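You operate a simulated robot arm through the tools that you are given. There is no shell and no other tool.

The job below is to be done with a simulated robot arm. You get a single attempt, and the scene is never put back.

JOB
Lay a place: slide the yellow plate to the table's edge by the bench, fill the glass about half.
Fine: water from the milk jug, which goes back. The plate ends at the edge level with the gap between the two plates; set the eared bowl on that plate. Set down upright: milk jug.

It is judged by the outcome, as a careful person would: the job done as asked, and still so three seconds after it is handed in. It fails if anything else is knocked over, pushed out of place, dropped, spilled or broken.

ROBOT AND FRAMES
A 7-joint arm with a two-finger parallel gripper, fixed in place. Base frame: the origin is at the foot of the arm, x ahead of it, y to its left, z up; the work surface is at about z = 76. Readings come in cm, rad, newtons and seconds.
With the tool pointing down near the work surface it reaches from about 46 to 92 cm from the base axis. Its first joint turns from -2.007 to 2.007 rad. Payload 3.91 kg.
Tool frame: the origin (TCP) lies between the finger pads and is the grasp point; the fingertips stand 3 cm ahead of it; z points along the fingers, y is the line along which they close. Largest opening 11 cm; finger width 2, thickness 1; the body of the gripper, 4.8 by 11.2 cm, starts 5.5 cm behind the TCP.
Orientation is that of the tool frame in the base frame, as [roll, pitch, yaw] about the fixed x, y, z axes, in that order (R = Rz(yaw) Ry(pitch) Rx(roll)). With the fingers straight down and closing along the base's y, the tool's x points along the base's -x, its y along +y and its z along -z.

CONTROLS
- The arm moves only by the tool apply_moves. Its argument "plan" is a list that holds one entry, the list of rows, each a list of 7 numbers: the shift along the tool's x, y, z in cm, then the turn, a rotation vector about the tool's x, y, z in rad, then the closure, from 0 (fully open) to 1 (shut). In form: [[[tx, ty, tz, ax, ay, az, grip], ...]]. A call has 1 to 20 rows; each row shifts and turns the commanded pose from where the row before left it, along the tool's axes as they then stand. A row lasts 0.2 s, in which the tool goes at most 5 cm and 0.15 rad; a call with a longer step from one row to the next is refused whole, and so is a gripper value outside its range. A pose out of reach is approached as far as the arm can. The call stops where the force on the tool passes 50 N (or 10 N more than at its start, if that is more) or the arm is blocked; 0.2 s more then pass. The fingers move at their own pace (about 15.3 cm/s each) and stop on an object; they squeeze with about 37 N. The grip force told is the motor's: it shows also when the fingers shut on nothing. Time passes only in rows, and 0.2 s behind the last, so rows that do not move let the fingers close. The reply holds the time, the measured pose of the TCP, the force on the tool along the base axes, the opening and the grip force, in the units named above and with some noise, with the torque about the TCP (base axes, N m) and any sound that the robot's microphone picked up.
- Cameras (640 x 400 px; columns grow to the right, rows downward): "scene" is fixed at [40.1, -64.92, 148.77]; the picture's right is [0.99, -0.16, 0.00], its down [-0.09, -0.56, -0.83] and it looks along [0.13, 0.81, -0.56] (base axes); focal length 370 px, centre (320, 200). "wrist" rides on the gripper at [7.2, 1.7, -10.3] in the tool frame; the picture's right is [-0.23, 0.97, 0.00], its down [-0.76, -0.18, -0.62] and it looks along [-0.61, -0.14, 0.78] (tool axes); focal length 222 px, centre (320, 200). There is no depth. A picture from a camera that has moved, and an enlarged one, comes with that camera's place and axes in the base frame and with its lens.
- get_image(camera): a new picture of that camera. No time passes.
- lift_body(by): slides the trunk up (or, below 0, down) by that many cm; the arm rides with it, the base frame stays. It gives what a move gives, with no picture.
- zoom(camera, box): a new picture of the part [left, top, right, bottom] of that camera's present view, enlarged. No time passes.
- hand_in(): hands the job in; it is judged then, once.

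Places have to be worked out from the pictures, the camera data and where the tool is seen. Open the gripper and draw the arm clear of the work before you hand the job in, unless the task says otherwise.

The tools are called as a command line: name --argument value ..., lists and objects as JSON in quotes. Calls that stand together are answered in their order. apply_moves: Moves the arm, as the interface text tells. Its arguments: {"type":"object","properties":{"plan":{"type":"array"}},"required":["plan"]} The other tools are called the same way: lift_body (by) slides the trunk up or down; get_image (camera) takes a picture; zoom (camera, box) takes an enlarged picture of a part of a camera's view; hand_in () hands the job in.

At the start:

```text
clock: 0.0
tcp_pos: [53.06, -5.21, 117.78]
ee_rot: [-3.14, -0.001, -3.141]
force: [-0.5, -0.3, -1.0]
torque: [-0.02, 0.01, 0.02]
gripper_width: 11.0
grip_force: 0.0
trunk travel left (down, up): [-72.5, 26.5]
```

scene: 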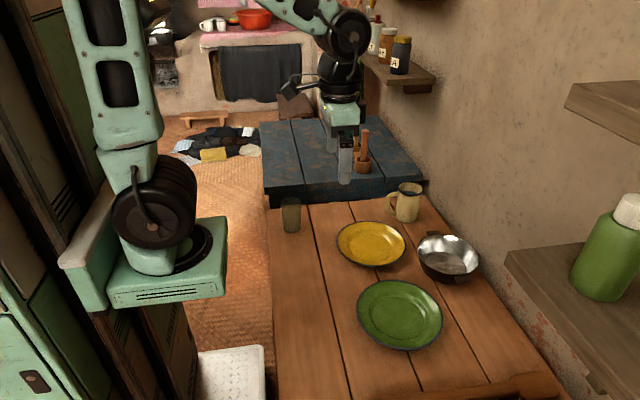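
wrist: 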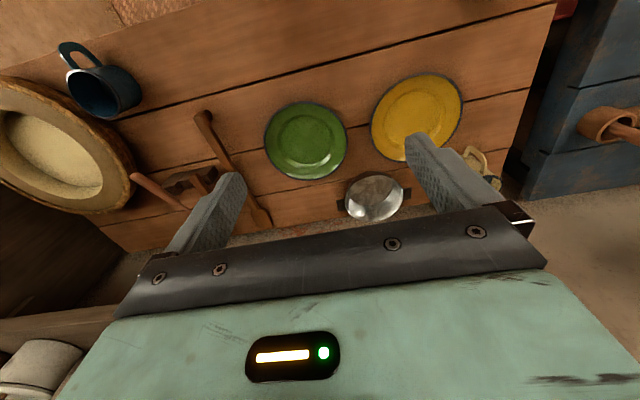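

I'll start with close looks at both cameras to identify the plates, glass, jug, bowl and the bench.

zoom --camera "scene" --box '[260, 160, 500, 310]'

zoom --camera "scene" --box '[240, 250, 480, 400]'

get_image --camera "wrist"

get_image --camera "scene"

```text
2.67 times, centred on (380, 235) of scene
camera zoom: at [40.1, -64.92, 148.77], right [0.99, -0.16, 0.0], down [-0.09, -0.56, -0.83], along [0.13, 0.81, -0.56], focal length 986 px, centre (160, 107)
```

zoom: 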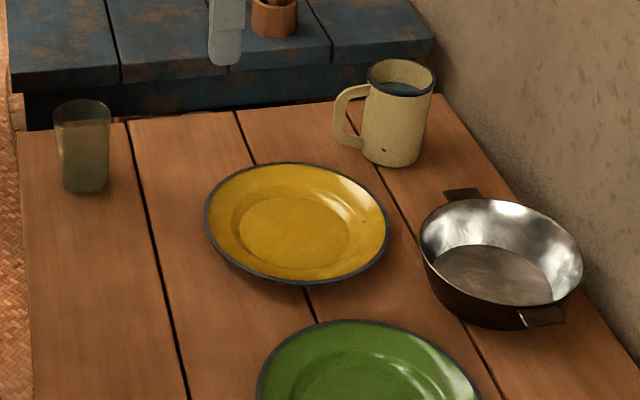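

```text
2.67 times, centred on (360, 325) of scene
camera zoom: at [40.1, -64.92, 148.77], right [0.99, -0.16, 0.0], down [-0.09, -0.56, -0.83], along [0.13, 0.81, -0.56], focal length 986 px, centre (213, -133)
```

zoom: 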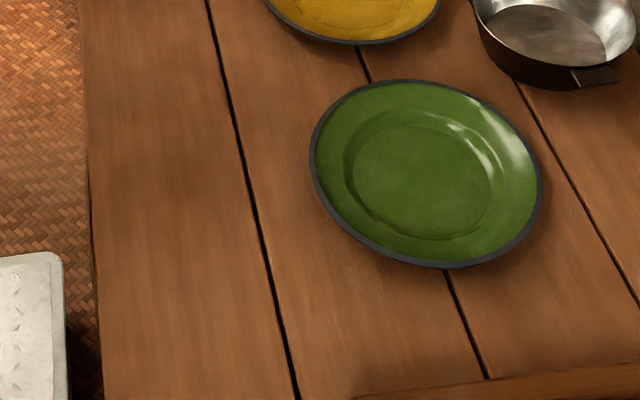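

```text
taken
camera wrist: at [45.79, -3.39, 128.12], right [0.23, 0.97, 0.0], down [0.76, -0.18, 0.62], along [0.61, -0.14, -0.78], focal length 222 px, centre (320, 200)
```

wrist: 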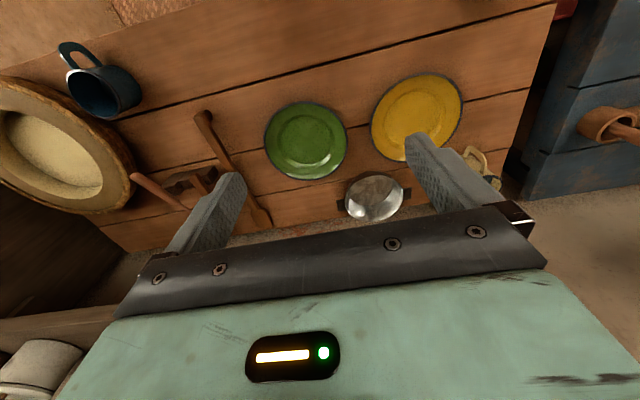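

```text
taken
```

scene: 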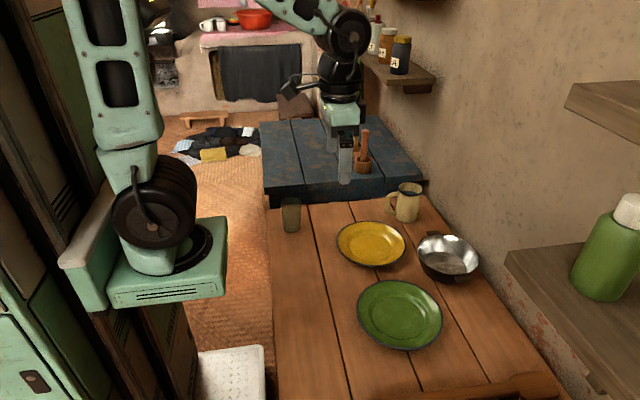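

The yellow plate is near (68, 14), the green one near (68, -12), the glass near (45, 25), the cream jug near (82, 24), and the eared steel bowl near (87, 3). I'm zooming in to confirm the jug, the glass contents and which object is the bench.

zoom --camera "scene" --box '[370, 170, 450, 230]'

zoom --camera "scene" --box '[260, 185, 320, 245]'

zoom --camera "scene" --box '[160, 280, 320, 400]'

zoom --camera "wrist" --box '[0, 0, 320, 250]'

zoom --camera "wrist" --box '[320, 0, 640, 250]'

zoom --camera "scene" --box '[400, 220, 500, 300]'

```text
6.67 times, centred on (410, 200) of scene
camera zoom: at [40.1, -64.92, 148.77], right [0.99, -0.16, 0.0], down [-0.09, -0.56, -0.83], along [0.13, 0.81, -0.56], focal length 2465 px, centre (-280, 200)
```

zoom: 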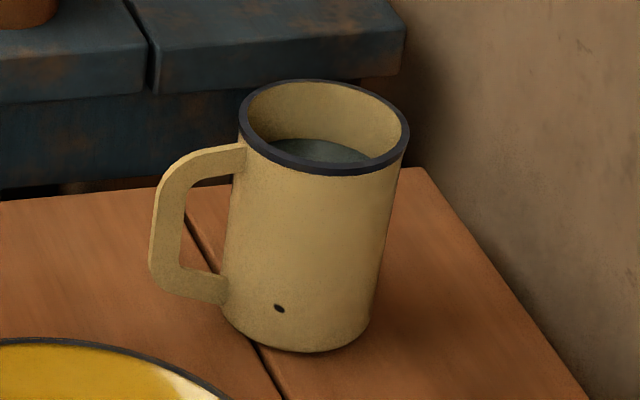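

```text
6.67 times, centred on (290, 215) of scene
camera zoom: at [40.1, -64.92, 148.77], right [0.99, -0.16, 0.0], down [-0.09, -0.56, -0.83], along [0.13, 0.81, -0.56], focal length 2465 px, centre (520, 100)
```

zoom: 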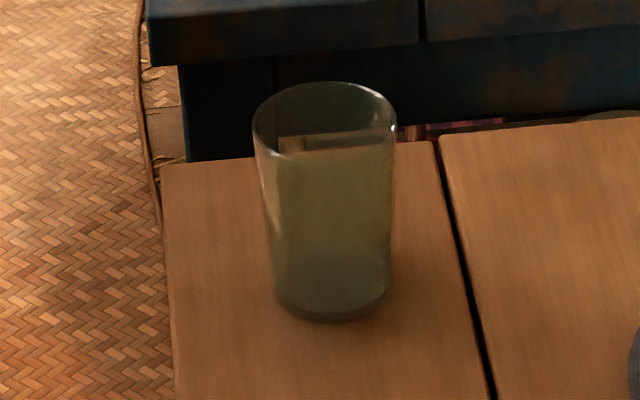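

```text
3.33 times, centred on (240, 340) of scene
camera zoom: at [40.1, -64.92, 148.77], right [0.99, -0.16, 0.0], down [-0.09, -0.56, -0.83], along [0.13, 0.81, -0.56], focal length 1232 px, centre (587, -267)
```

zoom: 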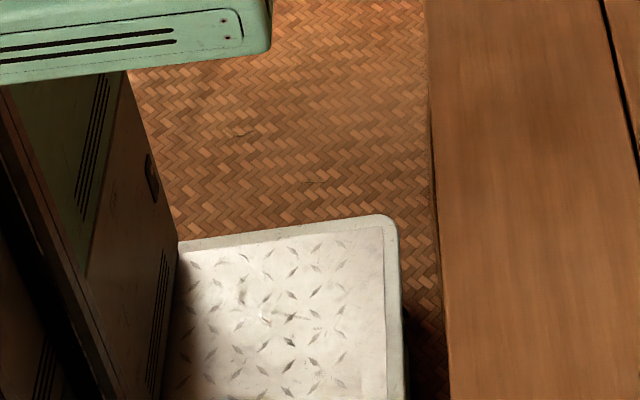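

```text
1.60 times, centred on (160, 125) of wrist
camera zoom: at [45.79, -3.39, 128.12], right [0.23, 0.97, 0.0], down [0.76, -0.18, 0.62], along [0.61, -0.14, -0.78], focal length 355 px, centre (576, 320)
```

zoom: 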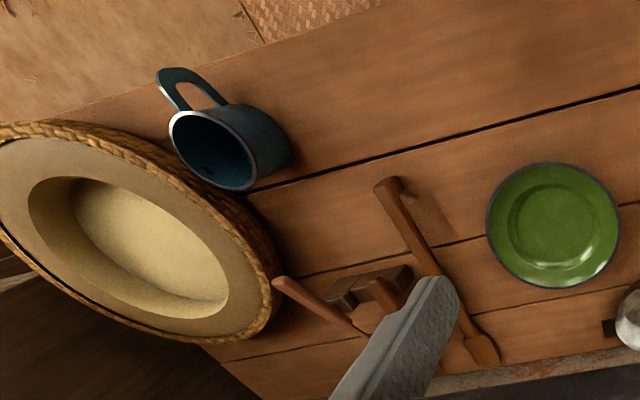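

```text
1.60 times, centred on (480, 125) of wrist
camera zoom: at [45.79, -3.39, 128.12], right [0.23, 0.97, 0.0], down [0.76, -0.18, 0.62], along [0.61, -0.14, -0.78], focal length 355 px, centre (64, 320)
```

zoom: 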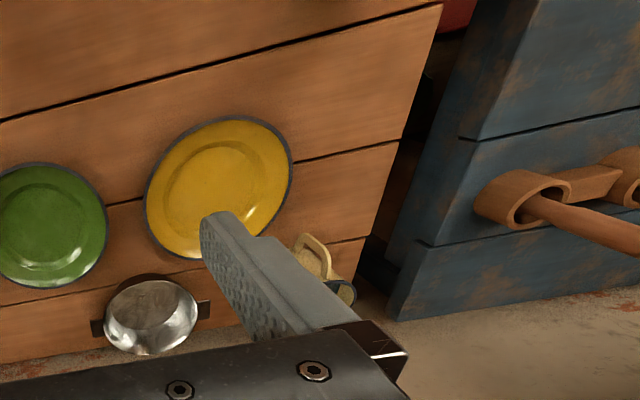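

```text
5.00 times, centred on (450, 260) of scene
camera zoom: at [40.1, -64.92, 148.77], right [0.99, -0.16, 0.0], down [-0.09, -0.56, -0.83], along [0.13, 0.81, -0.56], focal length 1848 px, centre (-330, -100)
```

zoom: 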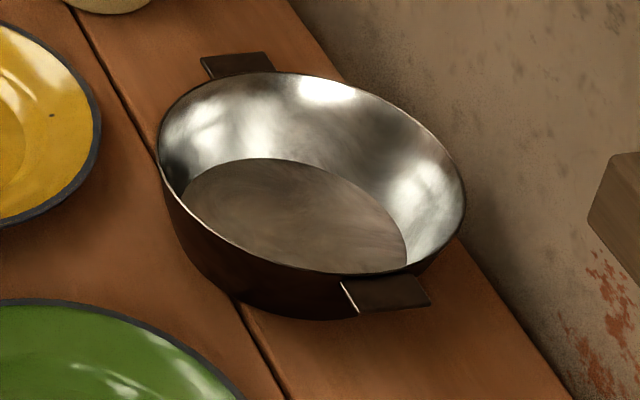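

The cream enamel jug holds water and the glass looks tinted, perhaps empty. I don't see a sitting bench yet, since the white tread plate looks like the robot's own base. I'll raise the arm a bit and turn the wrist to look at the table's near edge.

apply_moves --plan '[[[0, 0, -4, 0, 0, 0.14, 0], [0, 0, -4, 0, 0, 0.14, 0], [0, 0, 0, 0, 0, 0.14, 0], [0, 0, 0, 0, 0, 0.14, 0], [0, 0, 0, 0, 0, 0.14, 0], [0, 0, 0, 0, 0, 0.14, 0], [0, 0, 0, 0, 0, 0.14, 0], [0, 0, 0, 0, 0, 0.14, 0], [0, 0, 0, 0, 0, 0.14, 0], [0, 0, 0, 0, 0, 0.14, 0], [0, 0, 0, 0, 0, 0.17, 0]]]'

```text
refused: row 11 steps farther than a row can; nothing moved
```

My last row exceeded the turn limit, so I'll resend it with a smaller step.

apply_moves --plan '[[[0, 0, -4, 0, 0, 0.14, 0], [0, 0, -4, 0, 0, 0.14, 0], [0, 0, 0, 0, 0, 0.14, 0], [0, 0, 0, 0, 0, 0.14, 0], [0, 0, 0, 0, 0, 0.14, 0], [0, 0, 0, 0, 0, 0.14, 0], [0, 0, 0, 0, 0, 0.14, 0], [0, 0, 0, 0, 0, 0.14, 0], [0, 0, 0, 0, 0, 0.14, 0], [0, 0, 0, 0, 0, 0.14, 0], [0, 0, 0, 0, 0, 0.14, 0]]]'

get_image --camera "wrist"

```text
clock: 2.4
tcp_pos: [53.05, -5.29, 125.8]
ee_rot: [3.141, -0.001, 1.599]
force: [0.0, 0.1, 0.3]
torque: [0.02, -0.01, -0.01]
gripper_width: 11.01
grip_force: 0.0
trunk travel left (down, up): [-72.5, 26.5]
```

```text
taken
camera wrist: at [54.51, 2.14, 136.21], right [0.98, -0.2, 0.0], down [-0.16, -0.77, 0.62], along [-0.12, -0.61, -0.78], focal length 222 px, centre (320, 200)
```

wrist: 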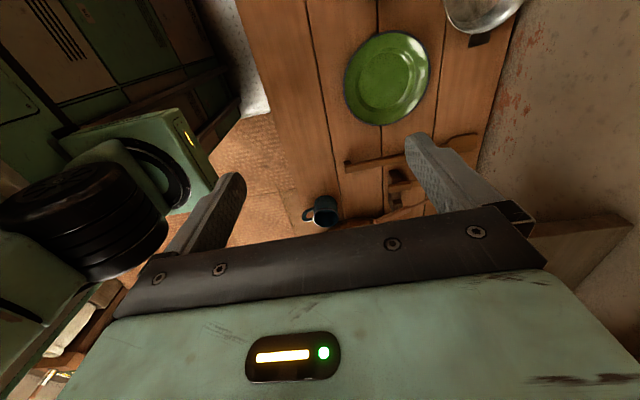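

The view toward -y shows the near side free of a bench so far, just floor matting. I'll zoom in on it and keep turning to look back under the near edge.

zoom --camera "wrist" --box '[160, 0, 480, 200]'

apply_moves --plan '[[[0, 0, 0, 0, 0, 0.14, 0], [0, 0, 0, 0, 0, 0.14, 0], [0, 0, 0, 0, 0, 0.14, 0], [0, 0, 0, 0, 0, 0.14, 0], [0, 0, 0, 0, 0, 0.14, 0], [0, 0, 0, 0, 0, 0.14, 0], [0, 0, 0, 0, 0, 0.14, 0], [0, 0, 0, 0, 0, 0.14, 0], [0, 0, 0, 0, 0, 0.14, 0], [0, 0, 0, 0, 0, 0.14, 0], [0, 0, 0, 0, 0, 0.14, 0]]]'

get_image --camera "wrist"

```text
2.00 times, centred on (320, 100) of wrist
camera zoom: at [54.51, 2.14, 136.21], right [0.98, -0.2, 0.0], down [-0.16, -0.77, 0.62], along [-0.12, -0.61, -0.78], focal length 444 px, centre (320, 400)
```

zoom: 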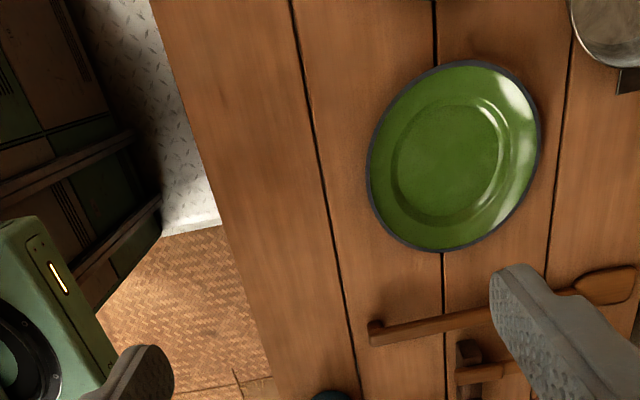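

```text
clock: 4.8
tcp_pos: [53.09, -5.14, 125.67]
ee_rot: [-3.138, 0.002, 0.063]
force: [1.1, -2.4, -0.9]
torque: [0.18, 0.08, -0.01]
gripper_width: 11.0
grip_force: 0.0
trunk travel left (down, up): [-72.5, 26.5]
```

```text
taken
camera wrist: at [60.52, -6.39, 136.01], right [-0.17, -0.99, 0.0], down [-0.77, 0.13, 0.62], along [-0.62, 0.11, -0.78], focal length 222 px, centre (320, 200)
```

wrist: 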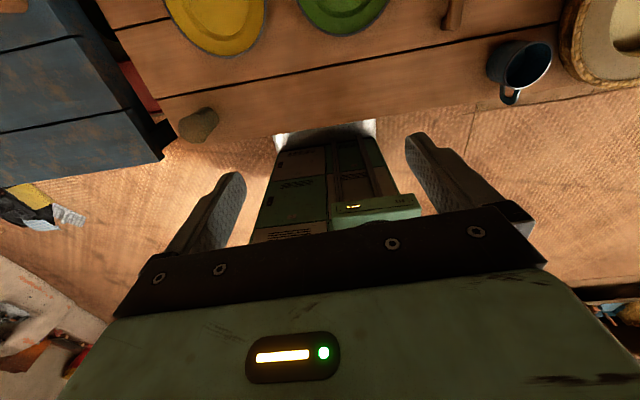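

From this view the white tread plate is clearly the robot's own base, with no separate seat right in front of it. I'll zoom on the left (blue furniture, red thing beneath) and right ends.

zoom --camera "wrist" --box '[0, 0, 320, 200]'

zoom --camera "wrist" --box '[320, 0, 640, 200]'

zoom --camera "scene" --box '[140, 60, 440, 247]'

```text
2.00 times, centred on (160, 100) of wrist
camera zoom: at [60.52, -6.39, 136.01], right [-0.17, -0.99, 0.0], down [-0.77, 0.13, 0.62], along [-0.62, 0.11, -0.78], focal length 444 px, centre (640, 400)
```

zoom: 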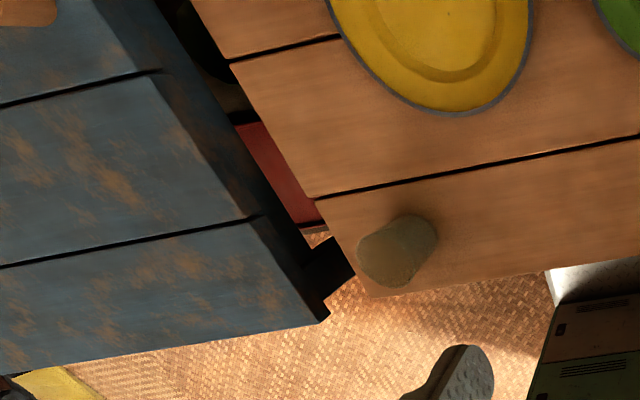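

```text
2.00 times, centred on (480, 100) of wrist
camera zoom: at [60.52, -6.39, 136.01], right [-0.17, -0.99, 0.0], down [-0.77, 0.13, 0.62], along [-0.62, 0.11, -0.78], focal length 444 px, centre (0, 400)
```

zoom: 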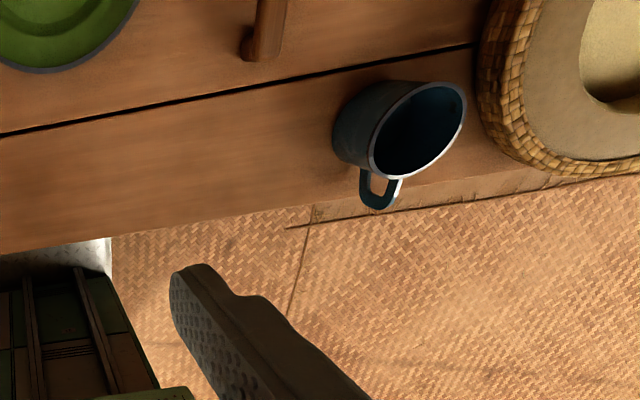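

```text
2.13 times, centred on (290, 154) of scene
camera zoom: at [40.1, -64.92, 148.77], right [0.99, -0.16, 0.0], down [-0.09, -0.56, -0.83], along [0.13, 0.81, -0.56], focal length 789 px, centre (384, 299)
```

zoom: 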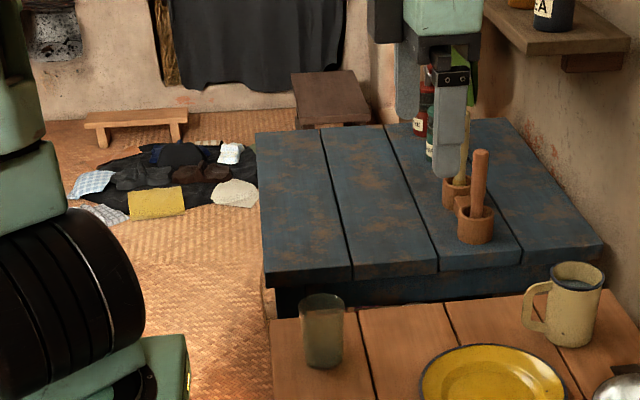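

There's a small low bench far off by the laundry, the blue plank furniture beyond the table's +y end, and something red under the gap. I'll turn back and tilt to look at the -y end and beneath the table.

apply_moves --plan '[[[0, 0, 0, 0, 0, -0.14, 0], [0, 0, 0, 0, 0, -0.14, 0], [0, 0, 0, 0, 0, -0.14, 0], [0, 0, 0, 0, 0, -0.14, 0], [0, 0, 0, 0, 0, -0.14, 0], [0, 0, 0, 0, 0, -0.14, 0], [0, 0, 0, 0, 0, -0.14, 0], [0, 0, 0, 0, 0, -0.14, 0], [0, 0, 0, 0, 0, -0.14, 0], [0, 0, 0, 0, 0, -0.14, 0], [0, 0, 0, 0, 0, -0.14, 0], [0, 0, 0, 0, -0.14, 0, 0], [0, 0, 0, 0, -0.14, 0, 0], [0, 0, 0, 0, -0.14, 0, 0], [0, 0, 0, 0, -0.14, 0, 0]]]'

get_image --camera "wrist"

```text
clock: 8.0
tcp_pos: [53.02, -5.18, 125.8]
ee_rot: [-3.141, 0.561, 1.601]
force: [1.7, -0.7, 0.1]
torque: [-0.02, -0.03, 0.04]
gripper_width: 10.97
grip_force: 0.1
trunk travel left (down, up): [-72.5, 26.5]
```

```text
taken
camera wrist: at [54.35, 6.55, 130.7], right [0.98, -0.16, 0.12], down [-0.17, -0.32, 0.93], along [-0.11, -0.93, -0.34], focal length 222 px, centre (320, 200)
```

wrist: 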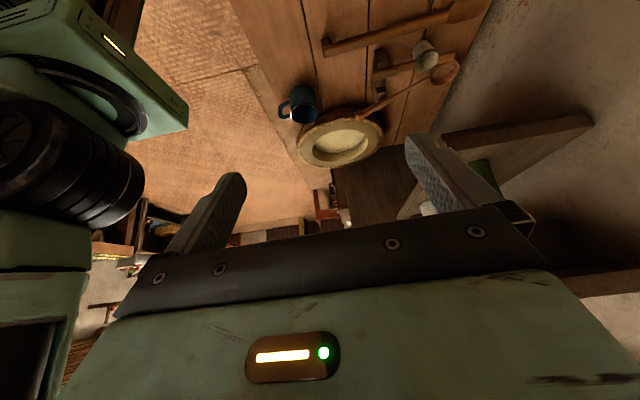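

zoom --camera "wrist" --box '[220, 80, 460, 240]'

zoom --camera "wrist" --box '[80, 120, 340, 290]'

```text
2.50 times, centred on (340, 160) of wrist
camera zoom: at [54.35, 6.55, 130.7], right [0.98, -0.16, 0.12], down [-0.17, -0.32, 0.93], along [-0.11, -0.93, -0.34], focal length 555 px, centre (270, 300)
```

zoom: 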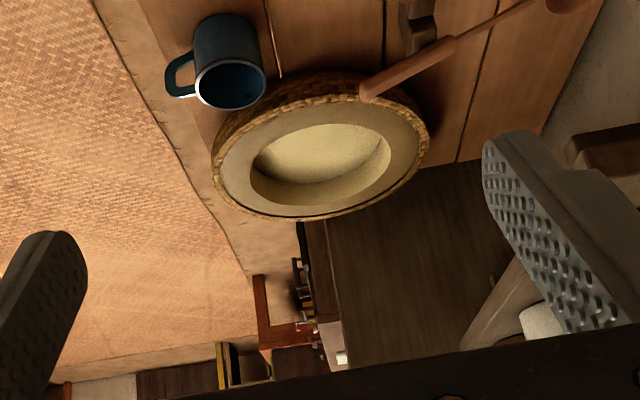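

```text
2.35 times, centred on (210, 205) of wrist
camera zoom: at [54.35, 6.55, 130.7], right [0.98, -0.16, 0.12], down [-0.17, -0.32, 0.93], along [-0.11, -0.93, -0.34], focal length 523 px, centre (579, 188)
```

zoom: 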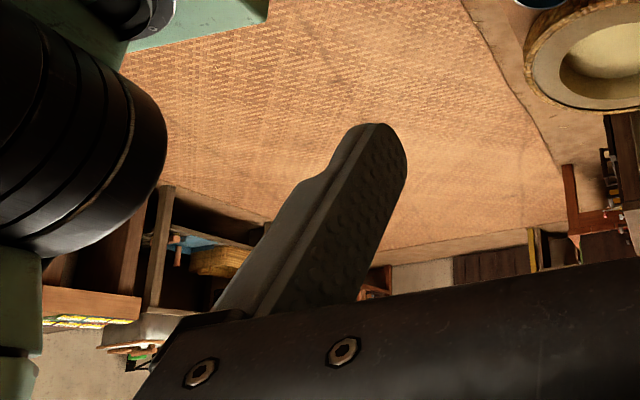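

The -y end only has a dark wooden worktop beyond it, with no seat. Next I'll turn to look toward +y, down into the gap between the table and the blue furniture, to see what is there.

apply_moves --plan '[[[0, 0, 0, 0, 0.14, 0, 0], [0, 0, 0, 0, 0.14, 0, 0], [0, 0, 0, 0, 0.14, 0, 0], [0, 0, 0, 0, 0.14, 0, 0], [0, 0, 0, 0, 0, -0.15, 0], [0, 0, 0, 0, 0, -0.15, 0], [0, 0, 0, 0, 0, -0.15, 0], [0, 0, 0, 0, 0, -0.15, 0], [0, 0, 0, 0, 0, -0.15, 0], [0, 0, 0, 0, 0, -0.15, 0], [0, 0, 0, 0, 0, -0.15, 0], [0, 0, 0, 0, 0, -0.15, 0], [0, 0, 0, 0, 0, -0.15, 0], [0, 0, 0, 0, 0, -0.15, 0], [0, 0, 0, 0, 0, -0.04, 0]]]'

apply_moves --plan '[[[0, 0, 0, 0, 0, -0.15, 0], [0, 0, 0, 0, 0, -0.15, 0], [0, 0, 0, 0, 0, -0.15, 0], [0, 0, 0, 0, 0, -0.15, 0], [0, 0, 0, 0, 0, -0.15, 0], [0, 0, 0, 0, 0, -0.15, 0], [0, 0, 0, 0, 0, -0.15, 0], [0, 0, 0, 0, 0, -0.15, 0], [0, 0, 0, 0, 0, -0.15, 0], [0, 0, 0, 0, 0, -0.15, 0], [0, 0, 0, 0, 0, -0.07, 0]]]'

get_image --camera "wrist"

```text
clock: 11.2
tcp_pos: [53.09, -5.26, 125.77]
ee_rot: [-3.14, 0.0, -3.14]
force: [-0.6, 0.0, 0.1]
torque: [0.0, 0.0, 0.0]
gripper_width: 10.97
grip_force: 0.1
trunk travel left (down, up): [-72.5, 26.5]
```

```text
clock: 13.6
tcp_pos: [53.0, -5.13, 125.76]
ee_rot: [-3.141, 0.0, -1.572]
force: [0.2, -0.9, 0.1]
torque: [0.0, 0.02, 0.03]
gripper_width: 11.04
grip_force: 0.1
trunk travel left (down, up): [-72.5, 26.5]
```

```text
taken
camera wrist: at [51.28, -12.33, 136.16], right [-0.97, 0.23, 0.0], down [0.18, 0.76, 0.62], along [0.14, 0.61, -0.78], focal length 222 px, centre (320, 200)
```

wrist: 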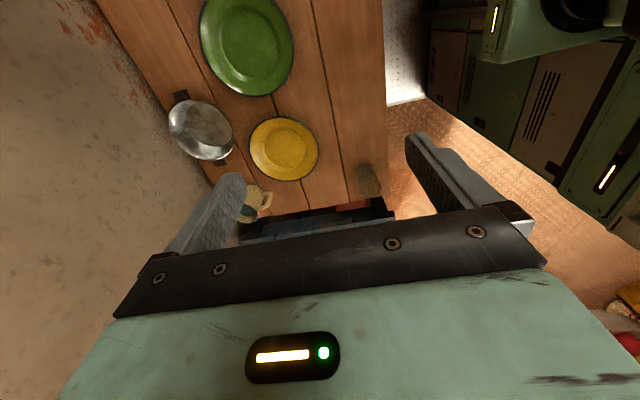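

The table is viewed from the -y side and the gap is hidden by the gripper. I'll shift 30 cm toward +y at this height and look down again.

apply_moves --plan '[[[-5, 0, 0, 0, 0, 0, 0], [-5, 0, 0, 0, 0, 0, 0], [-5, 0, 0, 0, 0, 0, 0], [-5, 0, 0, 0, 0, 0, 0], [-5, 0, 0, 0, 0, 0, 0], [-5, 0, 0, 0, 0, 0, 0]]]'

get_image --camera "wrist"

```text
clock: 15.0
tcp_pos: [53.36, 24.59, 125.73]
ee_rot: [-3.141, 0.0, -1.573]
force: [-0.5, -0.4, 1.0]
torque: [0.06, -0.03, 0.0]
gripper_width: 11.02
grip_force: 0.0
trunk travel left (down, up): [-72.5, 26.5]
```

```text
taken
camera wrist: at [51.64, 17.43, 136.09], right [-0.97, 0.23, 0.0], down [0.18, 0.76, 0.62], along [0.14, 0.61, -0.78], focal length 222 px, centre (320, 200)
```

wrist: 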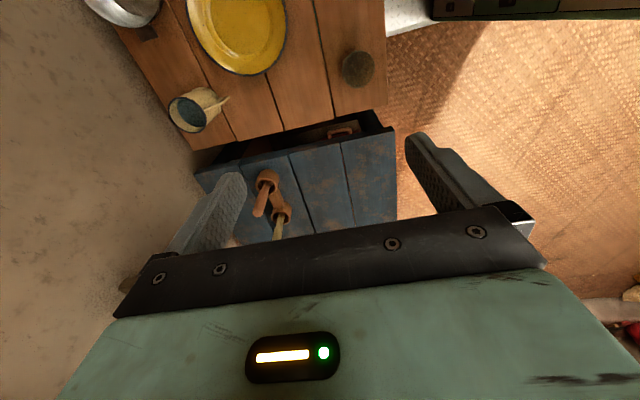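

zoom --camera "wrist" --box '[180, 20, 420, 170]'

zoom --camera "wrist" --box '[320, 40, 400, 90]'

zoom --camera "wrist" --box '[150, 70, 246, 130]'

```text
2.67 times, centred on (300, 95) of wrist
camera zoom: at [51.64, 17.43, 136.09], right [-0.97, 0.23, 0.0], down [0.18, 0.76, 0.62], along [0.14, 0.61, -0.78], focal length 592 px, centre (373, 480)
```

zoom: 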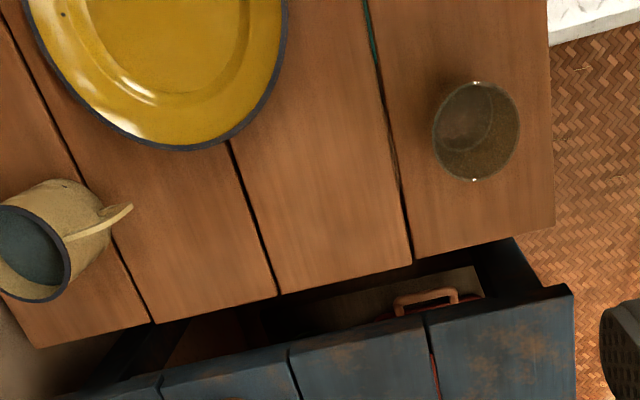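

```text
8.00 times, centred on (360, 65) of wrist
camera zoom: at [51.64, 17.43, 136.09], right [-0.97, 0.23, 0.0], down [0.18, 0.76, 0.62], along [0.14, 0.61, -0.78], focal length 1777 px, centre (0, 1280)
```

zoom: 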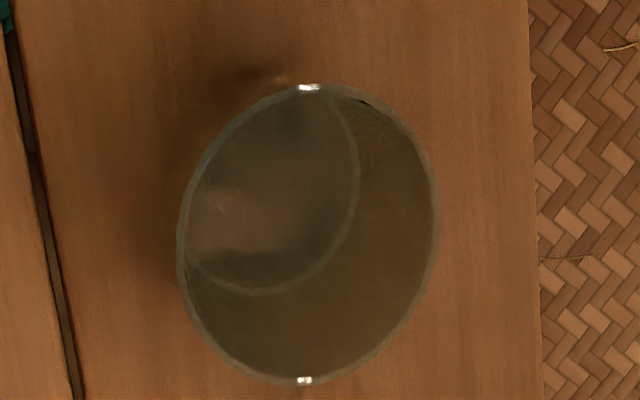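

```text
6.67 times, centred on (198, 100) of wrist
camera zoom: at [51.64, 17.43, 136.09], right [-0.97, 0.23, 0.0], down [0.18, 0.76, 0.62], along [0.14, 0.61, -0.78], focal length 1481 px, centre (1133, 867)
```

zoom: 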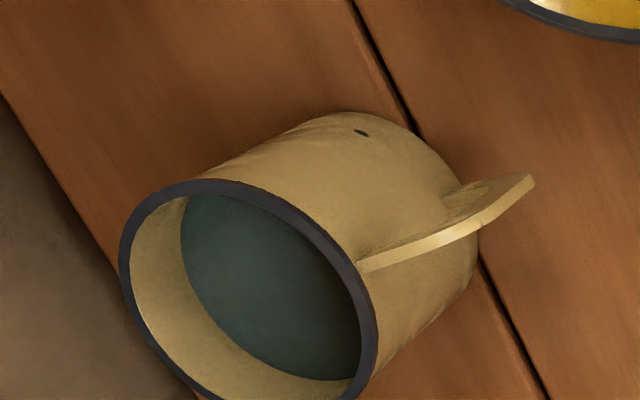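

The red thing is a toolbox under the blue plank worktop, so the blue piece could be the "bench", but a seat could also be tucked under the table's near side. I'll move the camera out over the floor at the near-left corner and look under the table before I commit to an edge.

apply_moves --plan '[[[0, 0, 0, 0, 0, 0.15, 0], [0, 0, 0, 0, 0, 0.15, 0], [0, 0, 0, 0, 0, 0.15, 0], [0, 0, 0, 0, 0, 0.15, 0], [0, 0, 0, 0, 0, 0.15, 0], [0, 0, 0, 0, 0, 0.15, 0], [0, 0, 0, 0, 0, 0.15, 0], [0, 0, 0, 0, 0, 0.15, 0], [0, 0, 0, 0, 0, 0.15, 0], [0, 0, 0, 0, 0, 0.15, 0], [0, 0, 0, 0, 0, 0.07, 0]]]'

apply_moves --plan '[[[2.8, 2.3, 0, 0, 0, 0, 0], [2.8, 2.3, 0, 0, 0, 0, 0], [2.8, 2.3, 0, 0, 0, 0, 0], [2.8, 2.3, 0, 0, 0, 0, 0], [2.8, 2.3, 0, 0, 0, 0, 0], [2.8, 2.3, 0, 0, 0, 0, 0], [2.8, 2.3, 0, 0, 0, 0, 0], [2.8, 2.3, 0, 0, 0, 0, 0], [2.8, 2.3, 0, 0, 0, 0, 0], [2.8, 2.3, 0, 0, 0, 0, 0]]]'

get_image --camera "wrist"

get_image --camera "scene"

```text
clock: 17.4
tcp_pos: [53.1, 24.94, 125.73]
ee_rot: [-3.14, 0.001, 3.14]
force: [0.0, 0.2, -0.8]
torque: [-0.03, -0.02, -0.01]
gripper_width: 11.01
grip_force: 0.1
trunk travel left (down, up): [-72.5, 26.5]
```

```text
clock: 19.6
tcp_pos: [26.42, 47.78, 126.03]
ee_rot: [3.138, 0.0, 3.122]
force: [-0.2, -0.4, -0.5]
torque: [0.02, 0.03, 0.0]
gripper_width: 10.99
grip_force: 0.0
trunk travel left (down, up): [-72.5, 26.5]
```

```text
taken
camera wrist: at [19.04, 49.7, 136.34], right [0.25, 0.97, 0.0], down [0.76, -0.2, 0.62], along [0.61, -0.15, -0.78], focal length 222 px, centre (320, 200)
```

wrist: 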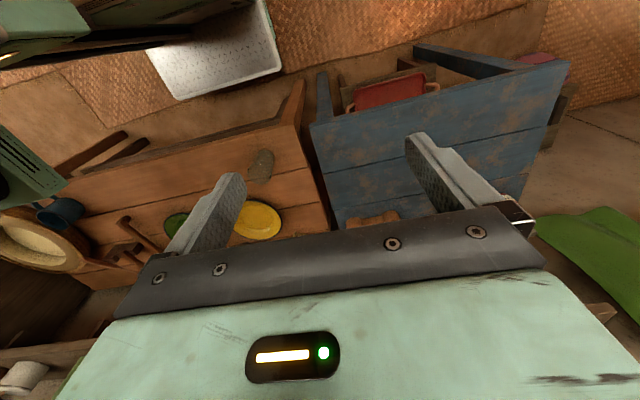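

```text
taken
```

scene: 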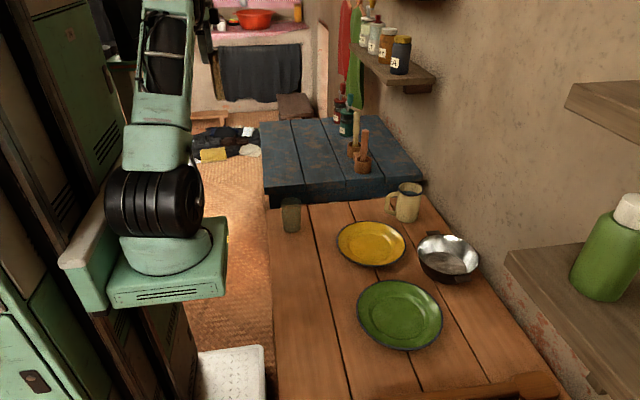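

Something wooden shows beside the table's near edge toward -y in this view. I'll zoom on it.

zoom --camera "wrist" --box '[0, 60, 320, 260]'

zoom --camera "wrist" --box '[40, 100, 200, 200]'

zoom --camera "wrist" --box '[240, 20, 600, 245]'

```text
2.00 times, centred on (160, 160) of wrist
camera zoom: at [19.04, 49.7, 136.34], right [0.25, 0.97, 0.0], down [0.76, -0.2, 0.62], along [0.61, -0.15, -0.78], focal length 444 px, centre (640, 280)
```

zoom: 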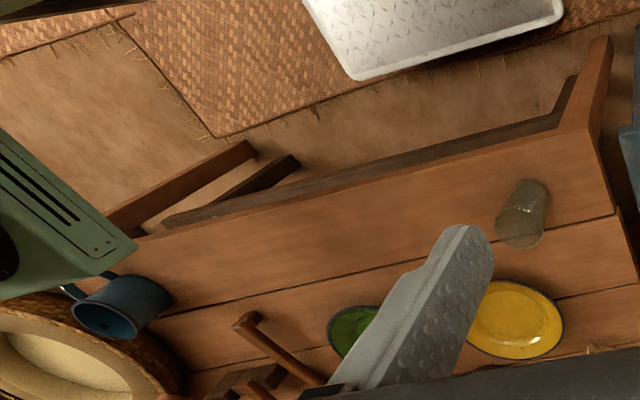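

```text
4.00 times, centred on (120, 150) of wrist
camera zoom: at [19.04, 49.7, 136.34], right [0.25, 0.97, 0.0], down [0.76, -0.2, 0.62], along [0.61, -0.15, -0.78], focal length 888 px, centre (1120, 400)
```

zoom: 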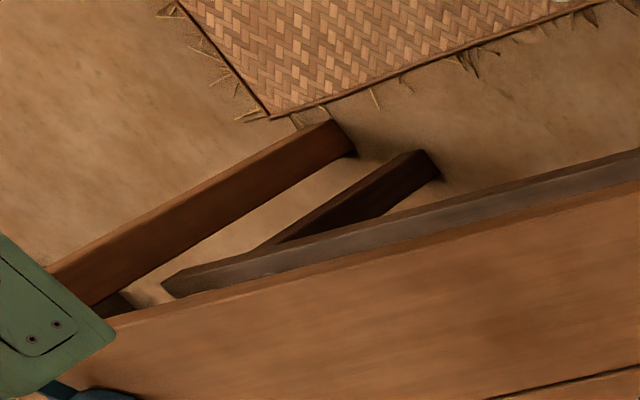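

```text
1.78 times, centred on (420, 132) of wrist
camera zoom: at [19.04, 49.7, 136.34], right [0.25, 0.97, 0.0], down [0.76, -0.2, 0.62], along [0.61, -0.15, -0.78], focal length 395 px, centre (142, 320)
```

zoom: 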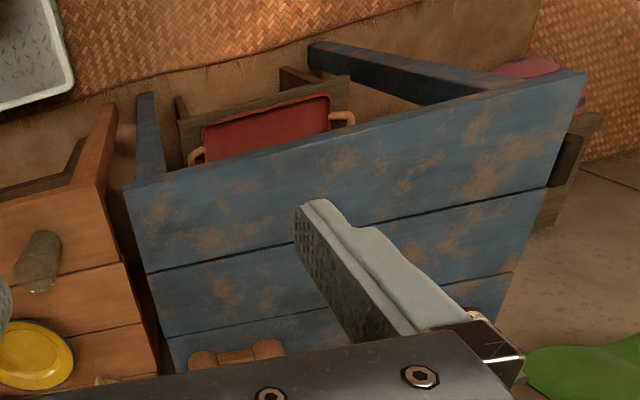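

Found it: a long, dark wooden bench is tucked under the table's near edge (x≈38), so that's the target edge. The plate's centre should end around x≈50 at the y of the gap (≈1). I'll go back over the plates to measure things precisely.

apply_moves --plan '[[[-3.27, -3.45, 0, 0, 0, 0, 0], [-3.27, -3.45, 0, 0, 0, 0, 0], [-3.27, -3.45, 0, 0, 0, 0, 0], [-3.27, -3.45, 0, 0, 0, 0, 0], [-3.27, -3.45, 0, 0, 0, 0, 0], [-3.27, -3.45, 0, 0, 0, 0, 0], [-3.27, -3.45, 0, 0, 0, 0, 0], [-3.27, -3.45, 0, 0, 0, 0, 0], [-3.27, -3.45, 0, 0, 0, 0, 0], [-3.27, -3.45, 0, 0, 0, 0, 0], [-3.27, -3.45, 0, 0, 0, 0, 0], [0, 0, 3, 0, 0, 0, 0], [0, 0, 3, 0, 0, 0, 0], [0, 0, 0, 0, 0, 0, 0]]]'

get_image --camera "wrist"

```text
clock: 22.6
tcp_pos: [61.01, 9.84, 119.76]
ee_rot: [-3.141, 0.0, -3.141]
force: [0.3, 1.3, -0.4]
torque: [0.0, -0.02, 0.0]
gripper_width: 11.0
grip_force: 0.0
trunk travel left (down, up): [-72.5, 26.5]
```

```text
taken
camera wrist: at [53.86, 11.63, 130.1], right [0.23, 0.97, 0.0], down [0.76, -0.18, 0.62], along [0.61, -0.14, -0.78], focal length 222 px, centre (320, 200)
```

wrist: 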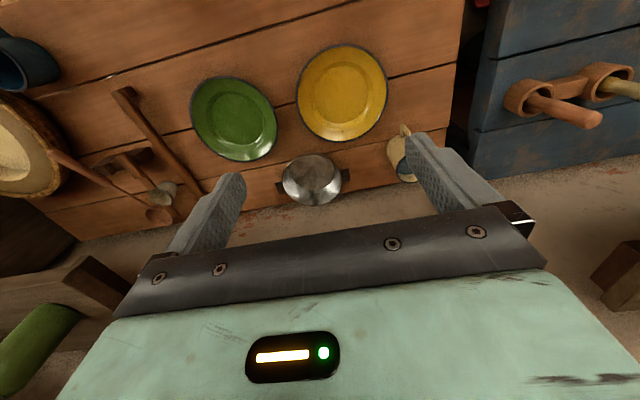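

zoom --camera "wrist" --box '[170, 30, 430, 210]'

zoom --camera "wrist" --box '[260, 140, 420, 220]'

```text
2.22 times, centred on (300, 120) of wrist
camera zoom: at [53.86, 11.63, 130.1], right [0.23, 0.97, 0.0], down [0.76, -0.18, 0.62], along [0.61, -0.14, -0.78], focal length 494 px, centre (364, 378)
```

zoom: 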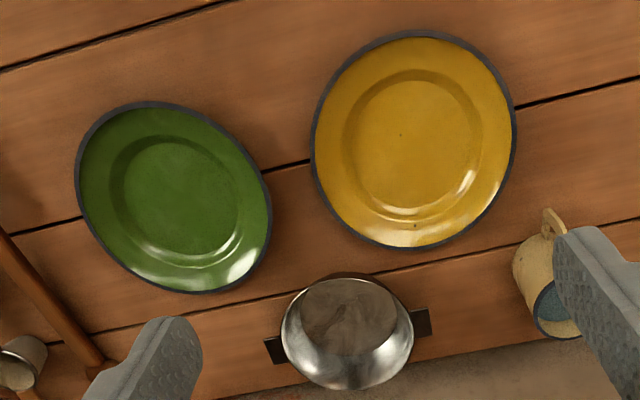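

```text
4.00 times, centred on (340, 180) of wrist
camera zoom: at [53.86, 11.63, 130.1], right [0.23, 0.97, 0.0], down [0.76, -0.18, 0.62], along [0.61, -0.14, -0.78], focal length 888 px, centre (240, 280)
```

zoom: 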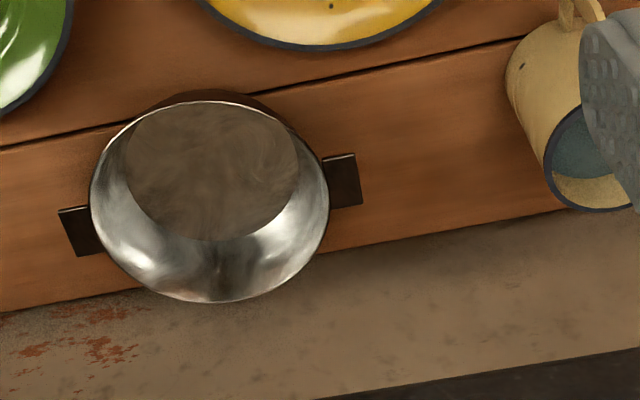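

Measured so far: near edge x≈38.4, yellow plate centre (67.9, 13.3) with R≈10.1, green (68, -11.7), so the gap middle is y≈0.8. The jug is at (83.5, 25.9) with rim z≈86.5, the glass at (46, 26) with rim z≈87, and the bowl at (86, 2) with R≈8.2. I'll look closer at the plate profile before touching it.

zoom --camera "wrist" --box '[290, 40, 400, 150]'

zoom --camera "scene" --box '[330, 215, 410, 270]'

```text
3.64 times, centred on (345, 95) of wrist
camera zoom: at [53.86, 11.63, 130.1], right [0.23, 0.97, 0.0], down [0.76, -0.18, 0.62], along [0.61, -0.14, -0.78], focal length 808 px, centre (229, 582)
```

zoom: 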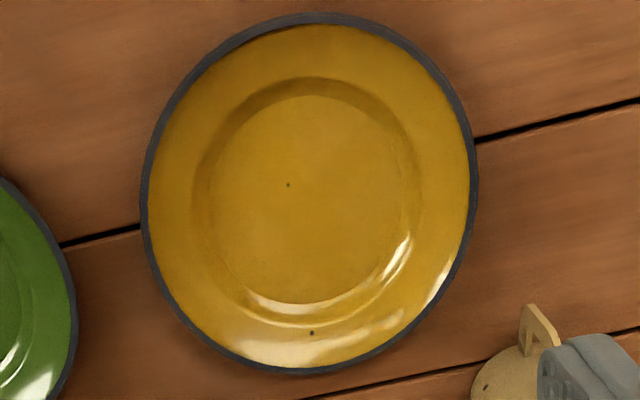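

```text
7.27 times, centred on (370, 242) of scene
camera zoom: at [40.1, -64.92, 148.77], right [0.99, -0.16, 0.0], down [-0.09, -0.56, -0.83], along [0.13, 0.81, -0.56], focal length 2689 px, centre (-44, -109)
```

zoom: 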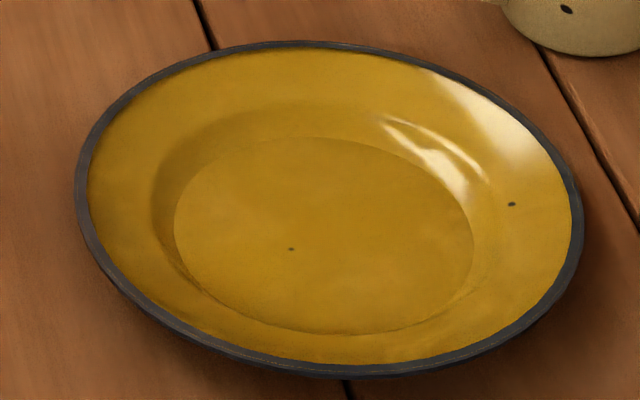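

The well is about 6 cm in radius at its floor, with a sloped wall. I'll close the fingers and lower them into the well on its near side, so I can pull the plate by its inner wall while staying clear of the jug.

apply_moves --plan '[[[-1.57, 1.03, 3, 0, 0, 0, 1], [-1.57, 1.03, 4, 0, 0, 0, 1], [0, 0, 4, 0, 0, 0, 1], [0, 0, 4, 0, 0, 0, 1], [0, 0, 4, 0, 0, 0, 1], [0, 0, 4, 0, 0, 0, 1], [0, 0, 4, 0, 0, 0, 1], [0, 0, 4, 0, 0, 0, 1], [0, 0, 4, 0, 0, 0, 1], [0, 0, 0, 0, 0, 0, 1]]]'

zoom --camera "scene" --box '[310, 190, 430, 270]'

get_image --camera "wrist"

```text
clock: 24.8
tcp_pos: [64.2, 11.76, 84.45]
ee_rot: [3.14, 0.0, 3.141]
force: [-0.7, -0.5, 0.0]
torque: [0.04, -0.03, 0.03]
gripper_width: 0.0
grip_force: 37.2
trunk travel left (down, up): [-72.5, 26.5]
```

```text
5.00 times, centred on (370, 230) of scene
camera zoom: at [40.1, -64.92, 148.77], right [0.99, -0.16, 0.0], down [-0.09, -0.56, -0.83], along [0.13, 0.81, -0.56], focal length 1848 px, centre (70, 50)
```

zoom: 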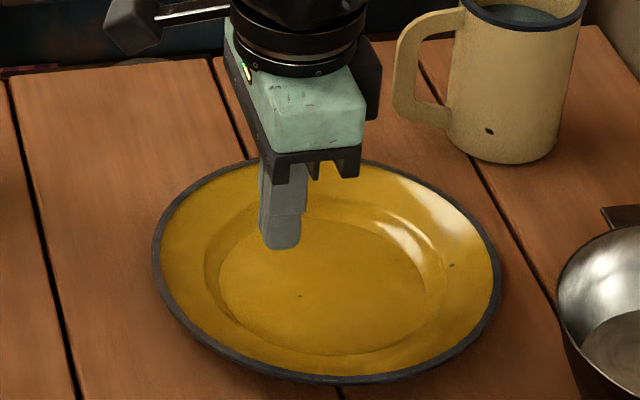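

```text
taken
camera wrist: at [57.07, 13.48, 94.92], right [0.23, 0.97, 0.0], down [0.76, -0.18, 0.62], along [0.61, -0.14, -0.78], focal length 222 px, centre (320, 200)
```

wrist: 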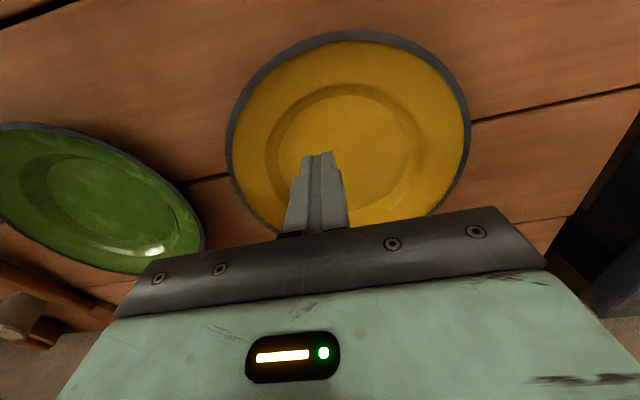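

The fingertips hang 81.5 - 76 ≈ 5 cm over the table, inside the well's near-left part. I'll lower gently to just above the well floor.

apply_moves --plan '[[[0, 0, 2, 0, 0, 0, 1], [0, 0, 1.5, 0, 0, 0, 1], [0, 0, 0.6, 0, 0, 0, 1], [0, 0, 0.5, 0, 0, 0, 1], [0, 0, 0, 0, 0, 0, 1]]]'

zoom --camera "scene" --box '[310, 190, 430, 270]'

```text
clock: 26.0
tcp_pos: [64.07, 11.92, 80.01]
ee_rot: [3.14, 0.0, -3.141]
force: [0.1, -0.4, 0.1]
torque: [-0.01, -0.01, -0.04]
gripper_width: 0.05
grip_force: 36.9
trunk travel left (down, up): [-72.5, 26.5]
```

```text
5.00 times, centred on (370, 230) of scene
camera zoom: at [40.1, -64.92, 148.77], right [0.99, -0.16, 0.0], down [-0.09, -0.56, -0.83], along [0.13, 0.81, -0.56], focal length 1848 px, centre (70, 50)
```

zoom: 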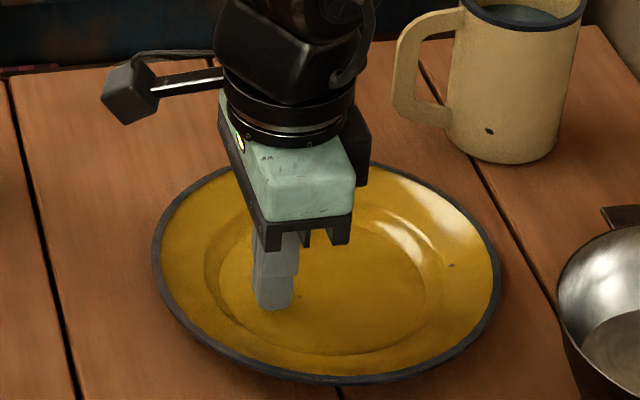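

No contact force yet, and the tips sit just over the well floor. I'll lower another 0.3 cm and pull toward -x/-y, starting with a short stretch to confirm the plate follows.

apply_moves --plan '[[[0, 0, 0.3, 0, 0, 0, 1], [0.94, -0.35, 0, 0, 0, 0, 1], [0.94, -0.35, 0, 0, 0, 0, 1], [0.94, -0.35, 0, 0, 0, 0, 1], [0.94, -0.35, 0, 0, 0, 0, 1], [0, 0, 0, 0, 0, 0, 1]]]'

zoom --camera "scene" --box '[310, 190, 430, 270]'

```text
clock: 27.4
tcp_pos: [60.39, 10.34, 80.05]
ee_rot: [3.141, 0.001, 3.14]
force: [1.4, 0.6, 0.8]
torque: [0.04, 0.03, 0.01]
gripper_width: 0.0
grip_force: 36.9
trunk travel left (down, up): [-72.5, 26.5]
```

```text
5.00 times, centred on (370, 230) of scene
camera zoom: at [40.1, -64.92, 148.77], right [0.99, -0.16, 0.0], down [-0.09, -0.56, -0.83], along [0.13, 0.81, -0.56], focal length 1848 px, centre (70, 50)
```

zoom: 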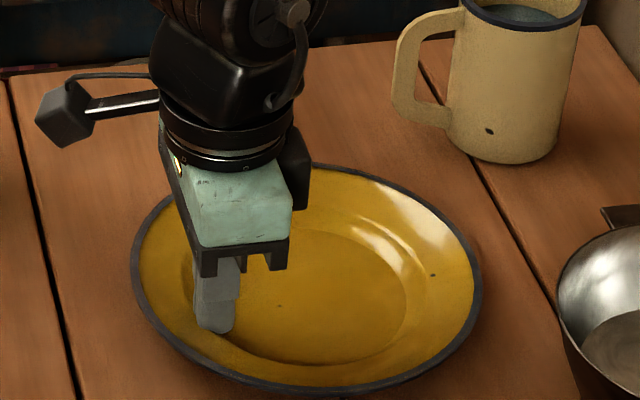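

The plate followed by about 1.5 cm, though the tool reads z≈80.05, slightly higher than commanded. I'll lower it slightly to see whether it rests on something before continuing.

apply_moves --plan '[[[0, 0, 0.2, 0, 0, 0, 1], [0, 0, 0, 0, 0, 0, 1], [0, 0, 0, 0, 0, 0, 1]]]'

zoom --camera "scene" --box '[320, 210, 400, 270]'

get_image --camera "wrist"

```text
clock: 28.2
tcp_pos: [60.35, 10.32, 79.91]
ee_rot: [-3.14, 0.0, -3.14]
force: [-0.8, -0.5, 5.8]
torque: [-0.06, 0.06, 0.0]
gripper_width: 0.02
grip_force: 37.1
trunk travel left (down, up): [-72.5, 26.5]
```

```text
6.67 times, centred on (360, 240) of scene
camera zoom: at [40.1, -64.92, 148.77], right [0.99, -0.16, 0.0], down [-0.09, -0.56, -0.83], along [0.13, 0.81, -0.56], focal length 2465 px, centre (53, -67)
```

zoom: 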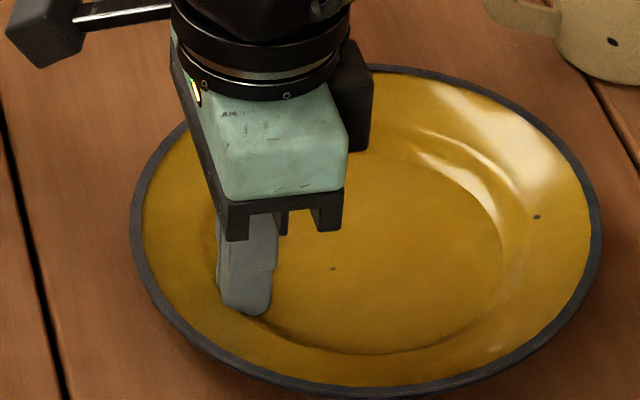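

```text
taken
camera wrist: at [53.19, 12.17, 90.12], right [0.23, 0.97, 0.0], down [0.76, -0.18, 0.62], along [0.61, -0.14, -0.78], focal length 222 px, centre (320, 200)
```

wrist: 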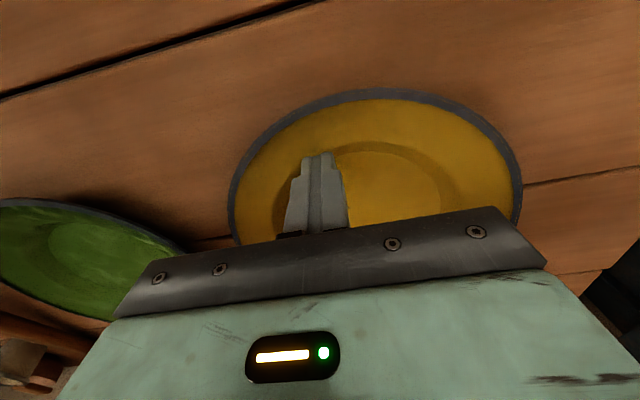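

The fingers now press the sloped inner wall with about 6 N, so contact is good. I'll ease up 0.1 cm and keep pulling.

apply_moves --plan '[[[0, 0, -0.1, 0, 0, 0, 1], [0.9, -0.33, 0, 0, 0, 0, 1], [0.9, -0.33, 0, 0, 0, 0, 1], [0.9, -0.33, 0, 0, 0, 0, 1], [0.9, -0.33, 0, 0, 0, 0, 1], [0.9, -0.33, 0, 0, 0, 0, 1], [0, 0, 0, 0, 0, 0, 1]]]'

zoom --camera "scene" --box '[280, 190, 400, 290]'

```text
clock: 29.8
tcp_pos: [55.93, 8.89, 79.84]
ee_rot: [-3.141, 0.0, -3.141]
force: [1.5, 0.9, 4.4]
torque: [-0.04, 0.02, -0.02]
gripper_width: 0.0
grip_force: 36.9
trunk travel left (down, up): [-72.5, 26.5]
```

```text
4.00 times, centred on (340, 240) of scene
camera zoom: at [40.1, -64.92, 148.77], right [0.99, -0.16, 0.0], down [-0.09, -0.56, -0.83], along [0.13, 0.81, -0.56], focal length 1479 px, centre (240, 40)
```

zoom: 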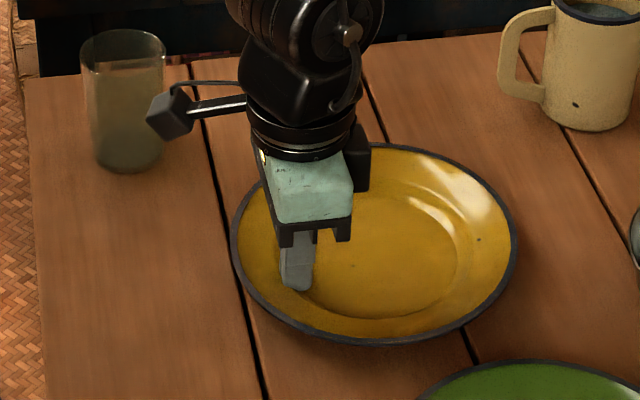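

The plate centre is now around (62.5, 11.3), trailing the tool by 7 cm. I'll continue pulling to bring it near (56, 8.8).

apply_moves --plan '[[[0.95, -0.36, 0, 0, 0, 0, 1], [0.95, -0.36, 0, 0, 0, 0, 1], [0.95, -0.36, 0, 0, 0, 0, 1], [0.95, -0.36, 0, 0, 0, 0, 1], [0.95, -0.36, 0, 0, 0, 0, 1], [0.95, -0.36, 0, 0, 0, 0, 1], [0.95, -0.36, 0, 0, 0, 0, 1], [0, 0, 0, 0, 0, 0, 1]]]'

zoom --camera "scene" --box '[260, 190, 400, 290]'

```text
clock: 31.6
tcp_pos: [49.18, 6.32, 79.67]
ee_rot: [-3.141, 0.0, 3.141]
force: [1.7, 0.2, 4.9]
torque: [0.02, 0.02, 0.01]
gripper_width: 0.02
grip_force: 36.8
trunk travel left (down, up): [-72.5, 26.5]
```

```text
4.00 times, centred on (330, 240) of scene
camera zoom: at [40.1, -64.92, 148.77], right [0.99, -0.16, 0.0], down [-0.09, -0.56, -0.83], along [0.13, 0.81, -0.56], focal length 1479 px, centre (280, 40)
```

zoom: 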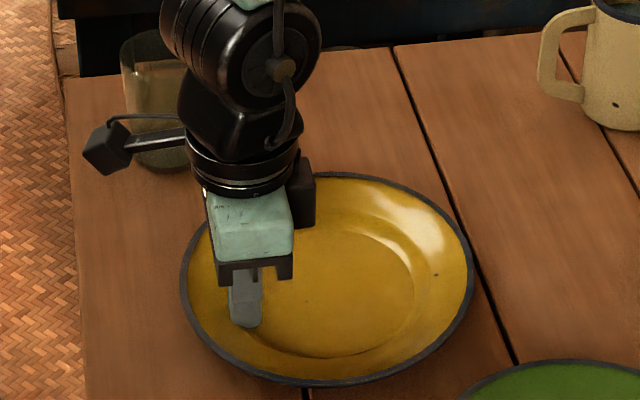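

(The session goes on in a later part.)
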